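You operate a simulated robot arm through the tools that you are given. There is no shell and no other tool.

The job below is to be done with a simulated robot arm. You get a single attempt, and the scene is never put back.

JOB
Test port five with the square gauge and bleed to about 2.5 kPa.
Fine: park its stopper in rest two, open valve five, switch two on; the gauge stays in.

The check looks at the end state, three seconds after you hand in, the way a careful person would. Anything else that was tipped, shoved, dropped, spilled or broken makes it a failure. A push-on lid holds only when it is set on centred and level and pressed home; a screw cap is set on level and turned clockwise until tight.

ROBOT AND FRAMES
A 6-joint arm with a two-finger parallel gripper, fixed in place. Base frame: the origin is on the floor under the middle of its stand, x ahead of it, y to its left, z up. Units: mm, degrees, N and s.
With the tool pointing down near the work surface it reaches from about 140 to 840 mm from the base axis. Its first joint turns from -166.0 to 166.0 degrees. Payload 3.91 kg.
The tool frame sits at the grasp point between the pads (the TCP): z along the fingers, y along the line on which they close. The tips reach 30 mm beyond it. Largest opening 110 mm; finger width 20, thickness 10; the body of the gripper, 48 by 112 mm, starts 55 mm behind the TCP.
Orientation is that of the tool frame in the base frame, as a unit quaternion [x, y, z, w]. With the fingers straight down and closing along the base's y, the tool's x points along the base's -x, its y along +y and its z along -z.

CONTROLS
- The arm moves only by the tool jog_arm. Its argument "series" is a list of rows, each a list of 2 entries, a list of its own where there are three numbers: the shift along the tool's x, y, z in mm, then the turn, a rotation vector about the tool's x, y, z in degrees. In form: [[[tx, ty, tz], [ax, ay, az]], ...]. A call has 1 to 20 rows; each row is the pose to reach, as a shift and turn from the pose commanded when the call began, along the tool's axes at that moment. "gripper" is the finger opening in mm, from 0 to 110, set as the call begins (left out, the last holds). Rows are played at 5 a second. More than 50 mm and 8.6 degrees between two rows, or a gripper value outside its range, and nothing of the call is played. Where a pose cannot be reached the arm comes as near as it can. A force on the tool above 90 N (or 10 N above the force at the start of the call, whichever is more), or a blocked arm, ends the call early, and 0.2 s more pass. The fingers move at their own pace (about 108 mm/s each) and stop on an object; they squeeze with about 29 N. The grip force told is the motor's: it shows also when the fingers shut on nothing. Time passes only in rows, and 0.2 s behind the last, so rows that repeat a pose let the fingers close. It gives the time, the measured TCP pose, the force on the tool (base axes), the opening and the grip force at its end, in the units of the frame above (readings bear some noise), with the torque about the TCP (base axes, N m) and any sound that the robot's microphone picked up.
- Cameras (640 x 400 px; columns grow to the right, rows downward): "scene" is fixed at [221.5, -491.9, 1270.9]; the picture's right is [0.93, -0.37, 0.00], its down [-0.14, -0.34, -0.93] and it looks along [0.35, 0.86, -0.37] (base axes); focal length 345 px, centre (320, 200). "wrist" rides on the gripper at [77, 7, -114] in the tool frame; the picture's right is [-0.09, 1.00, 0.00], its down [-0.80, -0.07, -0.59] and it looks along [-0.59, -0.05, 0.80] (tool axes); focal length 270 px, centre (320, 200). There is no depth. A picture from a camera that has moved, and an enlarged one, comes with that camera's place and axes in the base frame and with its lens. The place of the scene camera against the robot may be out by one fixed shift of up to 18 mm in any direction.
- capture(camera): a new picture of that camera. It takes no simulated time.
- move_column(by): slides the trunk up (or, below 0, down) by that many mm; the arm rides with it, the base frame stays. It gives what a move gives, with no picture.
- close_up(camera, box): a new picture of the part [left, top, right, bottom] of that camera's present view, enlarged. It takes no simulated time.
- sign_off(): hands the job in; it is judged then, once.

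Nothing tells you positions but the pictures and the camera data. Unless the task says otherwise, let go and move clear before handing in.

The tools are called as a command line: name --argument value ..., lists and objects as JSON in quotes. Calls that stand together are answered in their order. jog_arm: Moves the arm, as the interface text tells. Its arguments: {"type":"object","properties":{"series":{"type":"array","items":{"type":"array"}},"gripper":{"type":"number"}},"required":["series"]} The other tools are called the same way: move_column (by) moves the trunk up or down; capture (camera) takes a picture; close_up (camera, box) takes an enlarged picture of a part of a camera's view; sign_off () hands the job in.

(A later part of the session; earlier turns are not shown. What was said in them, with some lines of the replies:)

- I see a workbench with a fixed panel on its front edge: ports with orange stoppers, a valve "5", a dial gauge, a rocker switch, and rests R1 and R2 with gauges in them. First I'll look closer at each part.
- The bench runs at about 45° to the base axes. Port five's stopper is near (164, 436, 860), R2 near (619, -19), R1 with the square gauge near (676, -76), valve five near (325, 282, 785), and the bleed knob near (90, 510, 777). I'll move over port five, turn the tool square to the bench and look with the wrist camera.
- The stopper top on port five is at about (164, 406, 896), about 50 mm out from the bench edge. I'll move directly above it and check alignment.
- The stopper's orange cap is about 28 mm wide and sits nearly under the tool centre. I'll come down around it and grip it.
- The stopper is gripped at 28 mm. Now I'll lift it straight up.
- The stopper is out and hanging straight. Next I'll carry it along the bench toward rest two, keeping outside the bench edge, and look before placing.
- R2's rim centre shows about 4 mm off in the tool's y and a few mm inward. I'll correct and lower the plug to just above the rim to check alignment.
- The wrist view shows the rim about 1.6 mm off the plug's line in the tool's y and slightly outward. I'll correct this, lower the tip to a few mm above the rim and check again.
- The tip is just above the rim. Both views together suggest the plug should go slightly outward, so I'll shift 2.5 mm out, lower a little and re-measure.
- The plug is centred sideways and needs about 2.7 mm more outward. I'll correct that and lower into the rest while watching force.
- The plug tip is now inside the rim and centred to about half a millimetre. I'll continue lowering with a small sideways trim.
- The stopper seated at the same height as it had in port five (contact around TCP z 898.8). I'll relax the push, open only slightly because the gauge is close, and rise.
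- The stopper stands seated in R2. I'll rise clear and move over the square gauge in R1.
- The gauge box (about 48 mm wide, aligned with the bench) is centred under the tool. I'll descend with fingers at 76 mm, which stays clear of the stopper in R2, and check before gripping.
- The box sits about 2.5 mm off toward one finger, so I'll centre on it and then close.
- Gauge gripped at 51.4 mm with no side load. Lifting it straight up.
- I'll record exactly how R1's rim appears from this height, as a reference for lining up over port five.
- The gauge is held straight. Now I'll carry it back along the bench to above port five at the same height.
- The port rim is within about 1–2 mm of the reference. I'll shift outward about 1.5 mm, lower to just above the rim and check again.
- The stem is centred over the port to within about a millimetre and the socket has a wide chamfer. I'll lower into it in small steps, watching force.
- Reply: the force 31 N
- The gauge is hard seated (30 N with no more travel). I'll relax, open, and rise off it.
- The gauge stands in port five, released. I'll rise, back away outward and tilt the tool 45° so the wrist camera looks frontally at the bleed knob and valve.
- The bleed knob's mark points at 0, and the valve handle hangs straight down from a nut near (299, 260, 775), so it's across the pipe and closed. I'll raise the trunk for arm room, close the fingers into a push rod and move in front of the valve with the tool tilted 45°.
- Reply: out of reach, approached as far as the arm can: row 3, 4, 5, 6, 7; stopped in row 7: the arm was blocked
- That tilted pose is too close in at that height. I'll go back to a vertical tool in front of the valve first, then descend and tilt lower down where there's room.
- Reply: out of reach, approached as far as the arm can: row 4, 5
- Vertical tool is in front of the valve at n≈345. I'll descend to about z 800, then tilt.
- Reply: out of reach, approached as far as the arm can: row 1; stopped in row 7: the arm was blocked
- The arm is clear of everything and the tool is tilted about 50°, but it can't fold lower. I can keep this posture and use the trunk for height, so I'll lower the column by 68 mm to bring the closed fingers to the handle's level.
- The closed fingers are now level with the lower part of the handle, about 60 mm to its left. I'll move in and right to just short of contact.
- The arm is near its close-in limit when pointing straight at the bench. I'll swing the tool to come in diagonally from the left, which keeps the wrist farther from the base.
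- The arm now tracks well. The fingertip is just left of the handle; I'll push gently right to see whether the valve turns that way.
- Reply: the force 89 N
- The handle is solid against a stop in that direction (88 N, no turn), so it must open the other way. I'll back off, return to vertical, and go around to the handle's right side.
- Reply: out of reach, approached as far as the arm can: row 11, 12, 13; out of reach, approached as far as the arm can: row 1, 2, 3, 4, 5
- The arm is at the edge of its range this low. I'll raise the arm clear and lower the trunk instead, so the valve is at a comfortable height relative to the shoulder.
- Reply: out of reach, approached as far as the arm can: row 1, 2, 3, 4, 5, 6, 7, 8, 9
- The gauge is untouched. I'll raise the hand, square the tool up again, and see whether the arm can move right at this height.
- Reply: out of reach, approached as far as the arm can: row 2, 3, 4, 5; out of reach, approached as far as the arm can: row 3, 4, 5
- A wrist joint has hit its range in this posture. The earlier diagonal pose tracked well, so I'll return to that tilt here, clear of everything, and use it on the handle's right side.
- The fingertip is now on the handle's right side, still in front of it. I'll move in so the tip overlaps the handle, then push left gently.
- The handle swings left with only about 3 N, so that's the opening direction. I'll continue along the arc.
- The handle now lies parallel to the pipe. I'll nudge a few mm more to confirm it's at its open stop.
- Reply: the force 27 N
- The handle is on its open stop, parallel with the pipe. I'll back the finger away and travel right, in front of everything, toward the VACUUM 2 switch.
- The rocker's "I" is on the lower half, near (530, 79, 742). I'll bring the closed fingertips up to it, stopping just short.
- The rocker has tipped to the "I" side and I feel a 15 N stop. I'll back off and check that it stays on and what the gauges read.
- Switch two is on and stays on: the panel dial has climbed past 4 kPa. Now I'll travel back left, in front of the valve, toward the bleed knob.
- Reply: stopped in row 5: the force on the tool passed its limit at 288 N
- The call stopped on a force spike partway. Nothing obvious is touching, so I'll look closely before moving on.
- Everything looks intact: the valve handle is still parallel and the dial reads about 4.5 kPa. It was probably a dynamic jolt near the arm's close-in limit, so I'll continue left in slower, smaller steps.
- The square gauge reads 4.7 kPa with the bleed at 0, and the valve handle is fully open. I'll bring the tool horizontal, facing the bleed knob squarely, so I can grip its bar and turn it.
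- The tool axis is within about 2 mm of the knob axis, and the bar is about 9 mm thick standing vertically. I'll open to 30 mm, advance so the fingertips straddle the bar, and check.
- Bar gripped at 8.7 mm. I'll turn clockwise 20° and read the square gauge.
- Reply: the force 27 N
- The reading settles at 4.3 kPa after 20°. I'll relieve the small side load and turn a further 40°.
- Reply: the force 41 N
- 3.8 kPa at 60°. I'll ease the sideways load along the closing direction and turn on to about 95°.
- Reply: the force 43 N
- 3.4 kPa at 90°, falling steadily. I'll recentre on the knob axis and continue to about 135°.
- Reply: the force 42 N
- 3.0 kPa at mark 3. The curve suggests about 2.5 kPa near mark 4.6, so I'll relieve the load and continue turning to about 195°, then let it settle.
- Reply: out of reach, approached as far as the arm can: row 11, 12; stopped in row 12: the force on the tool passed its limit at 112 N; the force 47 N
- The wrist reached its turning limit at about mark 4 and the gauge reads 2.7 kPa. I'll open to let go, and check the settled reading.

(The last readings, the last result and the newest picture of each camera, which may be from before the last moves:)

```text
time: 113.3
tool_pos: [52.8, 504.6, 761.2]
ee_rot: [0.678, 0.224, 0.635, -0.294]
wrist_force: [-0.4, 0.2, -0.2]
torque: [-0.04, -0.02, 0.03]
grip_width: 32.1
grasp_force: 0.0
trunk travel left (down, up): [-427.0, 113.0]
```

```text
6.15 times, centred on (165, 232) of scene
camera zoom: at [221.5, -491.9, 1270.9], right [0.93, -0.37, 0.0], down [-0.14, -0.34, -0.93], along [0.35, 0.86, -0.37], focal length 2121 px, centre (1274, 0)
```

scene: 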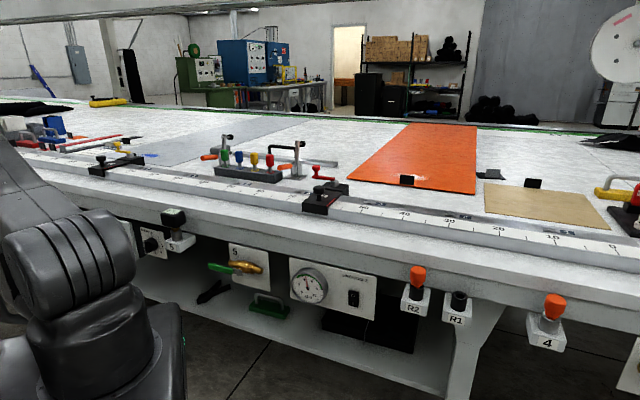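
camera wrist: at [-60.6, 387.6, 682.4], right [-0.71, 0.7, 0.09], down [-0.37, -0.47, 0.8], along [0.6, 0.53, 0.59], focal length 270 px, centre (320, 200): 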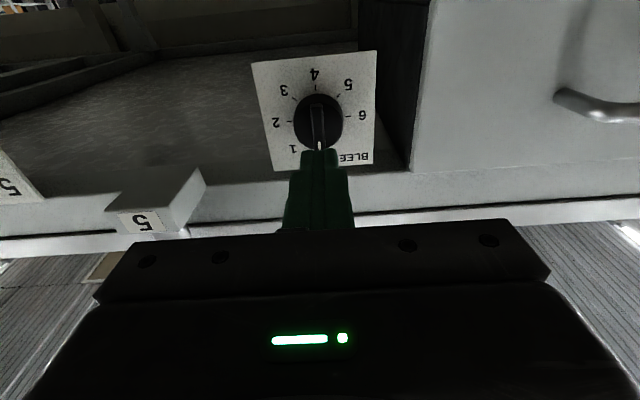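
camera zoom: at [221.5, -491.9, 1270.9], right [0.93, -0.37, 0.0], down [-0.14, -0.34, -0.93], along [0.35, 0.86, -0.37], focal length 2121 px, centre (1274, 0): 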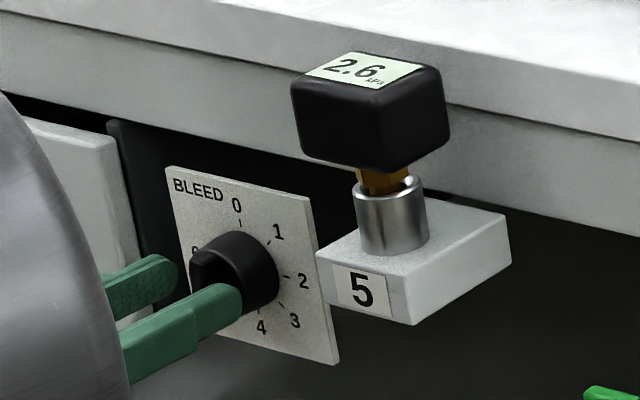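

It settles at 2.6 kPa with the knob at about mark 4.15. It only needs a touch more, so I'll back out, roll the wrist back 180° (the bar is symmetric) and regrip for a fine turn.

jog_arm --series '[[[0, 0, -12], [0, 0, 0]], [[0, 0, -24], [0, 0, 0]], [[0, 0, -35], [0, 0, 0]], [[0, 0, -35], [0, 0, -8]], [[0, 0, -35], [0, 0, -16]], [[0, 0, -35], [0, 0, -24]], [[0, 0, -35], [0, 0, -32]], [[0, 0, -35], [0, 0, -40]], [[0, 0, -35], [0, 0, -48]], [[0, 0, -35], [0, 0, -56]], [[0, 0, -35], [0, 0, -64]], [[0, 0, -35], [0, 0, -72]], [[0, 0, -35], [0, 0, -80]], [[0, 0, -35], [0, 0, -88]], [[0, 0, -35], [0, 0, -90]], [[0, 0, -35], [0, 0, -90]]]'

close_up --camera "scene" --box '[125, 200, 205, 265]'

capture --camera "wrist"

```text
time: 116.7
tool_pos: [28.2, 481.0, 760.5]
ee_rot: [0.322, 0.637, 0.657, 0.241]
wrist_force: [0.7, 0.2, 0.2]
torque: [0.01, -0.04, 0.01]
grip_width: 32.1
grasp_force: 0.2
out of reach, approached as far as the arm can: row 3
trunk travel left (down, up): [-427.0, 113.0]
```

```text
6.15 times, centred on (165, 232) of scene
camera zoom: at [221.5, -491.9, 1270.9], right [0.93, -0.37, 0.0], down [-0.14, -0.34, -0.93], along [0.35, 0.86, -0.37], focal length 2121 px, centre (1274, 0)
```

zoom: 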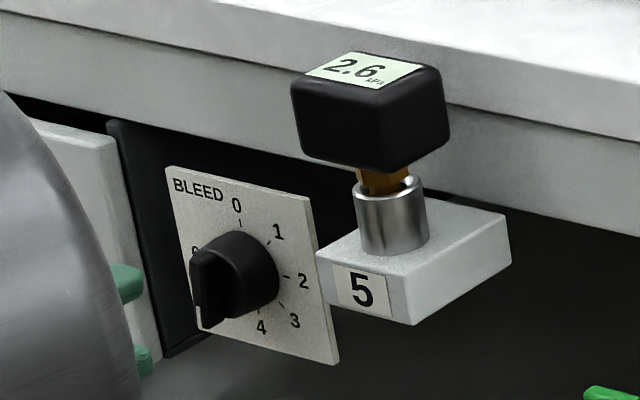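

```text
taken
camera wrist: at [-105.7, 457.9, 778.4], right [0.15, -0.13, 0.98], down [0.1, -0.98, -0.15], along [0.98, 0.12, -0.14], focal length 270 px, centre (320, 200)
```

wrist: 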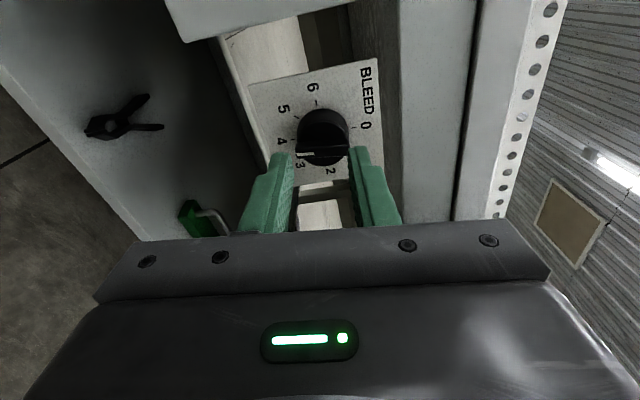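

jog_arm --series '[[[-0.8, -0.1, 0], [-0.2, 0.1, -7.5]], [[-1.6, -0.2, 0], [-0.4, 0.2, -15]], [[-2.3, -0.2, 0], [-0.6, 0.25, -22.5]], [[-3.1, -0.3, 0.1], [-0.8, 0.3, -30]], [[-3.9, -0.4, 0.1], [-1, 0.4, -37.5]], [[-4.7, -0.5, 0.1], [-1.2, 0.5, -45]], [[-5.4, -0.5, 0.1], [-1.4, 0.6, -52.5]], [[-6.2, -0.6, 0.1], [-1.6, 0.65, -60]], [[-7, -0.7, 0.2], [-1.8, 0.75, -67.5]], [[-7.8, -0.8, 0.2], [-2, 0.8, -75]], [[-8.5, -0.8, 0.2], [-2.2, 0.9, -82.5]], [[-9.3, -0.9, 0.2], [-2.4, 1, -89.9]], [[-9.3, -0.9, 0.2], [-2.4, 1, -89.9]]]'

close_up --camera "wrist" --box '[240, 60, 400, 180]'

close_up --camera "scene" --box '[125, 200, 205, 265]'

```text
time: 119.5
tool_pos: [34.0, 473.5, 759.1]
ee_rot: [-0.233, 0.668, 0.308, 0.636]
wrist_force: [-0.5, -0.4, 0.1]
torque: [-0.02, -0.02, 0.0]
grip_width: 32.0
grasp_force: 0.1
trunk travel left (down, up): [-427.0, 113.0]
```

```text
3.33 times, centred on (320, 120) of wrist
camera zoom: at [-56.6, 403.6, 683.9], right [-0.69, 0.69, 0.2], down [-0.3, -0.54, 0.79], along [0.65, 0.48, 0.58], focal length 901 px, centre (320, 467)
```

zoom: 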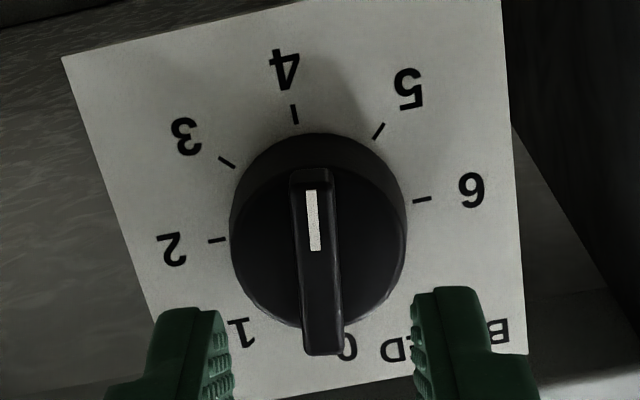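

```text
6.15 times, centred on (165, 232) of scene
camera zoom: at [221.5, -491.9, 1270.9], right [0.93, -0.37, 0.0], down [-0.14, -0.34, -0.93], along [0.35, 0.86, -0.37], focal length 2121 px, centre (1274, 0)
```

zoom: 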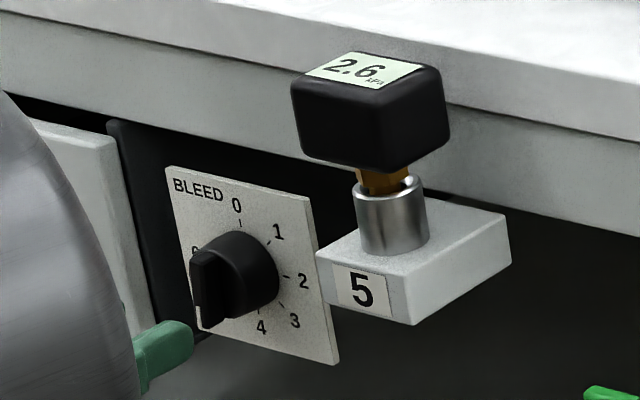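

jog_arm --series '[[[0, 0, 10], [0, 0, 0]], [[0, 0, 20], [0, 0, 0]], [[0, 0, 28], [0, 0, 0]], [[0, 0, 34], [0, 0, 0]], [[0, 0, 34], [0, 0, 0]]]'

close_up --camera "wrist" --box '[240, 80, 400, 200]'

```text
time: 120.7
tool_pos: [60.0, 498.5, 759.0]
ee_rot: [-0.233, 0.668, 0.309, 0.636]
wrist_force: [0.5, 0.9, -0.4]
torque: [0.01, 0.0, 0.05]
grip_width: 31.9
grasp_force: 0.1
trunk travel left (down, up): [-427.0, 113.0]
```

```text
3.33 times, centred on (320, 140) of wrist
camera zoom: at [-32.5, 428.8, 683.3], right [-0.69, 0.69, 0.2], down [-0.3, -0.54, 0.79], along [0.65, 0.48, 0.58], focal length 901 px, centre (320, 400)
```

zoom: 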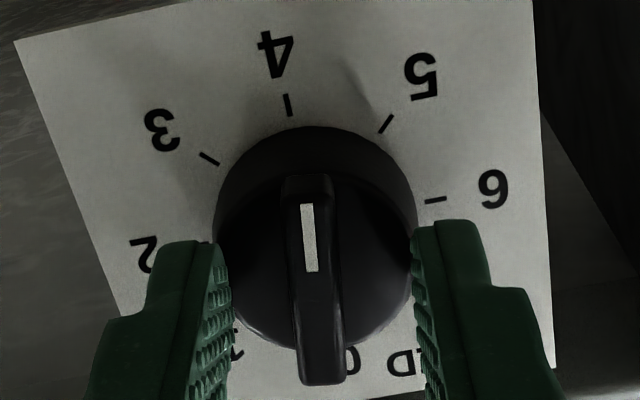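

Centred on the bar again. Closing, then turning a further 20°.

jog_arm --series '[[[0, 0, 0], [0, 0, 0]], [[0, 0, 0], [0, 0, 0]], [[0, 0, 0], [0, 0, 0]]]' --gripper 4

jog_arm --series '[[[0, 0, 0], [0, 0, 5]], [[0, 0, 0], [0, 0, 10]], [[0, 0, 0], [0, 0, 15]], [[0, 0, 0], [0, 0, 20]], [[0, 0, 0], [0, 0, 20]], [[0, 0, 0], [0, 0, 20]], [[0, 0, 0], [0, 0, 20]], [[0, 0, 0], [0, 0, 20]], [[0, 0, 0], [0, 0, 20]], [[0, 0, 0], [0, 0, 20]], [[0, 0, 0], [0, 0, 20]]]'

close_up --camera "scene" --box '[125, 200, 205, 265]'

close_up --camera "wrist" --box '[240, 80, 400, 200]'

```text
time: 121.5
tool_pos: [58.9, 498.3, 759.1]
ee_rot: [-0.231, 0.668, 0.307, 0.637]
wrist_force: [5.0, -4.6, -2.9]
torque: [0.1, -0.1, -0.21]
grip_width: 9.0
grasp_force: 44.4
trunk travel left (down, up): [-427.0, 113.0]
```

```text
time: 123.9
tool_pos: [59.9, 498.5, 758.7]
ee_rot: [-0.112, 0.698, 0.415, 0.573]
wrist_force: [3.7, 2.4, 0.0]
torque: [0.04, -0.07, -0.14]
grip_width: 8.7
grasp_force: 45.2
trunk travel left (down, up): [-427.0, 113.0]
```

```text
6.15 times, centred on (165, 232) of scene
camera zoom: at [221.5, -491.9, 1270.9], right [0.93, -0.37, 0.0], down [-0.14, -0.34, -0.93], along [0.35, 0.86, -0.37], focal length 2121 px, centre (1274, 0)
```

zoom: 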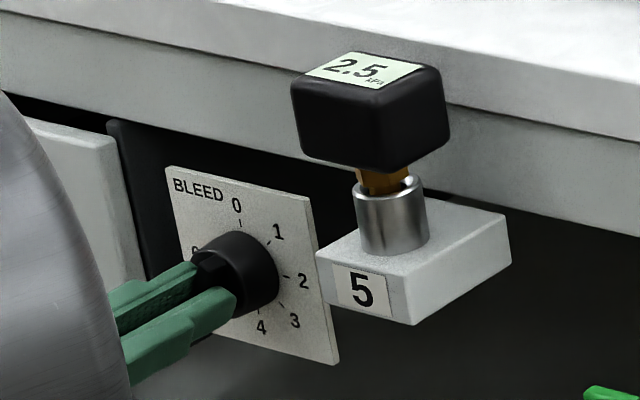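

```text
3.33 times, centred on (320, 140) of wrist
camera zoom: at [-49.7, 445.9, 693.3], right [-0.6, 0.6, 0.53], down [-0.12, -0.72, 0.68], along [0.79, 0.35, 0.51], focal length 901 px, centre (320, 400)
```

zoom: 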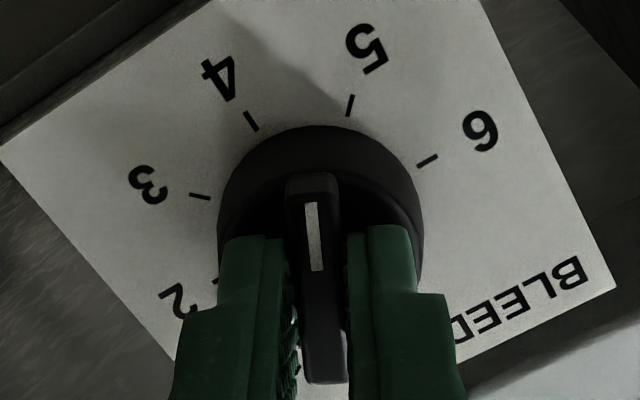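

The gauge reads 2.5 kPa. I'll open, back straight out, and confirm the reading holds.

jog_arm --series '[[[0, 0, 0], [0, 0, 0]], [[0, 0, 0], [0, 0, 0]], [[0, 0, 0], [0, 0, 0]], [[0, 0, 0], [0, 0, 0]]]' --gripper 32

jog_arm --series '[[[0, 0, -10], [0, 0, 0]], [[0, 0, -22], [0, 0, 0]], [[0, 0, -34], [0, 0, 0]], [[0, 0, -46], [0, 0, 0]], [[0, 0, -46], [0, 0, 0]]]'

close_up --camera "scene" --box '[125, 200, 205, 265]'

close_up --camera "wrist" --box '[240, 60, 400, 180]'

capture --camera "scene"

```text
time: 124.9
tool_pos: [59.5, 497.8, 758.7]
ee_rot: [-0.113, 0.698, 0.415, 0.573]
wrist_force: [0.3, -1.1, -0.2]
torque: [-0.01, -0.01, -0.01]
grip_width: 32.2
grasp_force: 0.1
trunk travel left (down, up): [-427.0, 113.0]
```

```text
time: 126.1
tool_pos: [26.6, 464.0, 759.2]
ee_rot: [-0.114, 0.698, 0.415, 0.573]
wrist_force: [0.1, 0.1, 0.9]
torque: [0.0, -0.02, 0.0]
grip_width: 31.8
grasp_force: 0.1
trunk travel left (down, up): [-427.0, 113.0]
```

```text
6.15 times, centred on (165, 232) of scene
camera zoom: at [221.5, -491.9, 1270.9], right [0.93, -0.37, 0.0], down [-0.14, -0.34, -0.93], along [0.35, 0.86, -0.37], focal length 2121 px, centre (1274, 0)
```

zoom: 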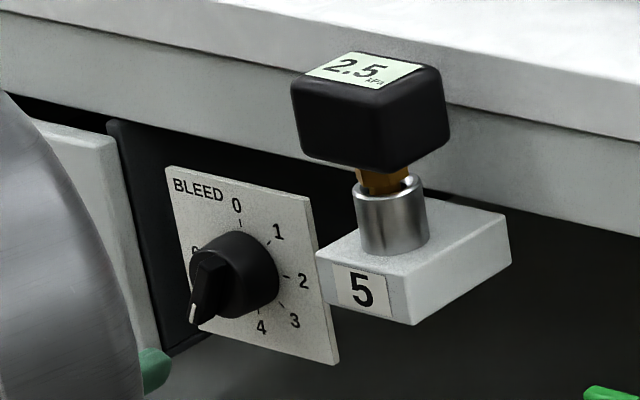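

```text
3.33 times, centred on (320, 120) of wrist
camera zoom: at [-83.0, 412.5, 693.1], right [-0.6, 0.6, 0.53], down [-0.12, -0.72, 0.68], along [0.79, 0.35, 0.51], focal length 901 px, centre (320, 467)
```

zoom: 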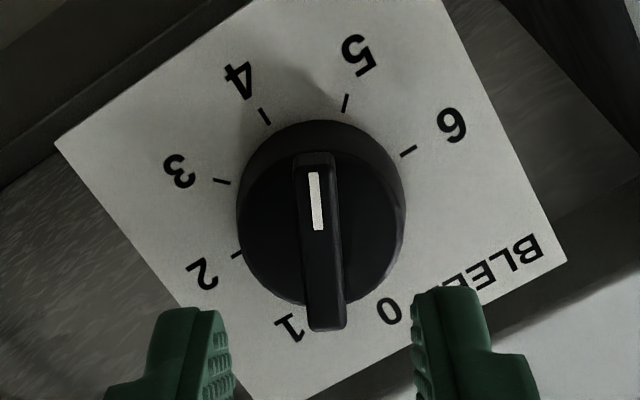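

```text
taken
```

scene: 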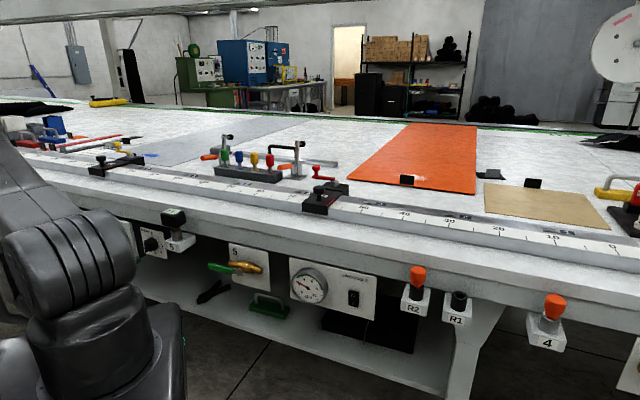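

2.5 kPa holds after release. I'll retreat a bit further and do a final inspection of every part.

jog_arm --series '[[[0, 0, -15], [0, 0, 0]], [[0, 0, -30], [0, 0, 0]], [[0, 0, -45], [0, 0, 0]], [[0, 0, -45], [0, 0, 0]]]'

close_up --camera "scene" --box '[390, 240, 590, 365]'

close_up --camera "scene" --box '[190, 230, 370, 330]'

close_up --camera "scene" --box '[120, 195, 210, 265]'

close_up --camera "scene" --box '[330, 270, 390, 320]'

close_up --camera "scene" --box '[180, 120, 360, 220]'

```text
time: 127.1
tool_pos: [-5.5, 431.6, 758.7]
ee_rot: [-0.114, 0.698, 0.415, 0.573]
wrist_force: [0.5, 0.4, 0.3]
torque: [0.04, 0.0, 0.01]
grip_width: 31.8
grasp_force: 0.0
trunk travel left (down, up): [-427.0, 113.0]
```

```text
3.20 times, centred on (490, 302) of scene
camera zoom: at [221.5, -491.9, 1270.9], right [0.93, -0.37, 0.0], down [-0.14, -0.34, -0.93], along [0.35, 0.86, -0.37], focal length 1103 px, centre (-224, -128)
```

zoom: 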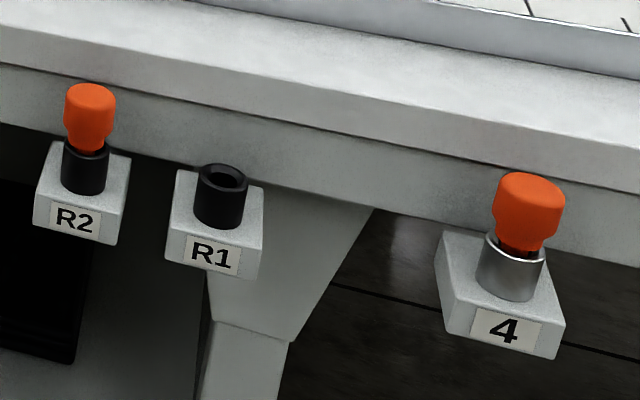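

```text
3.56 times, centred on (280, 280) of scene
camera zoom: at [221.5, -491.9, 1270.9], right [0.93, -0.37, 0.0], down [-0.14, -0.34, -0.93], along [0.35, 0.86, -0.37], focal length 1225 px, centre (462, -84)
```

zoom: 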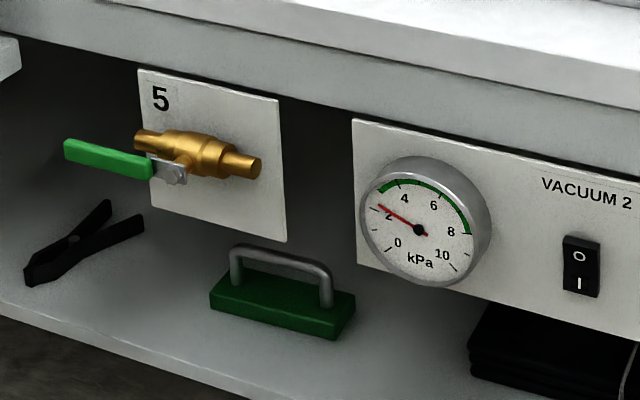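

```text
5.71 times, centred on (165, 230) of scene
camera zoom: at [221.5, -491.9, 1270.9], right [0.93, -0.37, 0.0], down [-0.14, -0.34, -0.93], along [0.35, 0.86, -0.37], focal length 1969 px, centre (1206, 29)
```

zoom: 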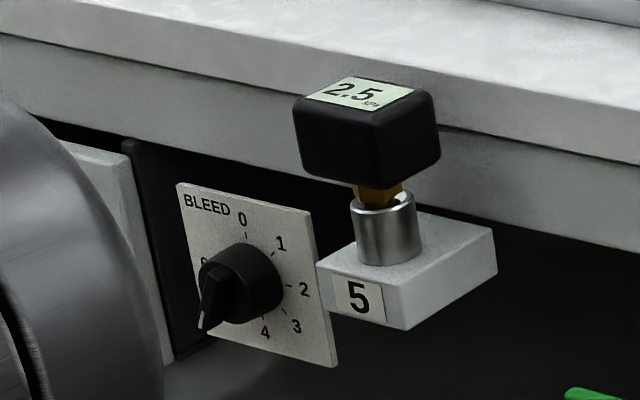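

```text
8.00 times, centred on (360, 295) of scene
camera zoom: at [221.5, -491.9, 1270.9], right [0.93, -0.37, 0.0], down [-0.14, -0.34, -0.93], along [0.35, 0.86, -0.37], focal length 2757 px, centre (0, -560)
```

zoom: 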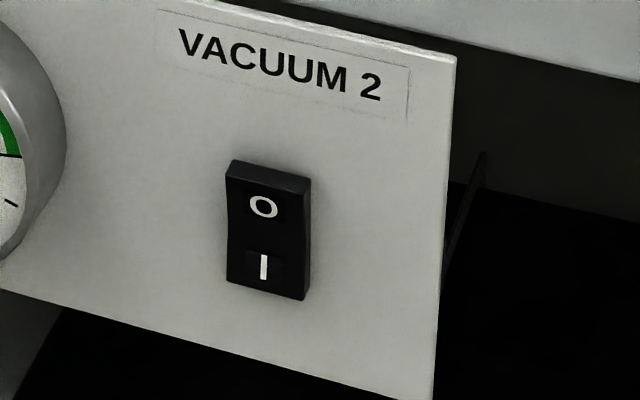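

```text
3.56 times, centred on (270, 170) of scene
camera zoom: at [221.5, -491.9, 1270.9], right [0.93, -0.37, 0.0], down [-0.14, -0.34, -0.93], along [0.35, 0.86, -0.37], focal length 1225 px, centre (498, 307)
```

zoom: 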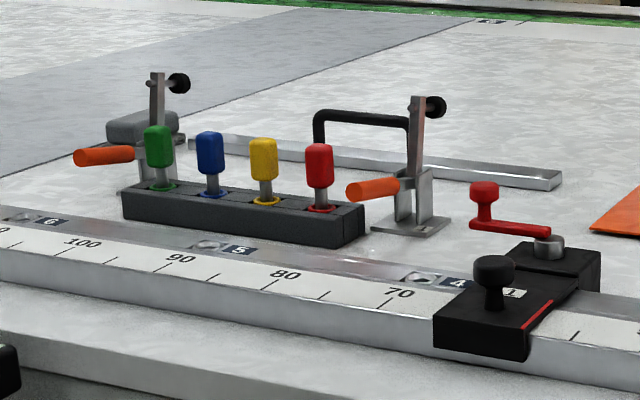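

The square gauge in port five reads 2.5 kPa and the panel dial agrees. Its stopper is seated upright in R2, valve five's handle lies along the pipe, and switch two is on "I". Everything else is where it started and the arm is clear, so I'm handing in.

sign_off

```text
The job is handed in.
```

The port five test is set up and handed in. The square gauge reads a steady 2.5 kPa, and the panel dial agrees.

- **Stopper:** port five's stopper is seated upright in rest two.
- **Gauge:** the square gauge was pressed fully home in port five and left there.
- **Valve five:** it is open. The handle lies along the pipe, against its stop.
- **Switch two:** it is on, rocker at "I".
- **Bleed:** the knob is between marks 4 and 5. With the bleed at 0 the gauge read 4.7 kPa.

Two moments put more force on things than I intended:

- **Wrong-way push on the valve:** I first pushed the handle the wrong way, about 88 N against its closed stop, before opening it the other way.
- **Force spike:** while moving back from the switch toward the knob, the arm stopped on a 288 N spike. I saw nothing touching and nothing moved, but I don't know the cause.

In the final close-ups nothing else looked tipped or shifted, and the arm is let go and clear.
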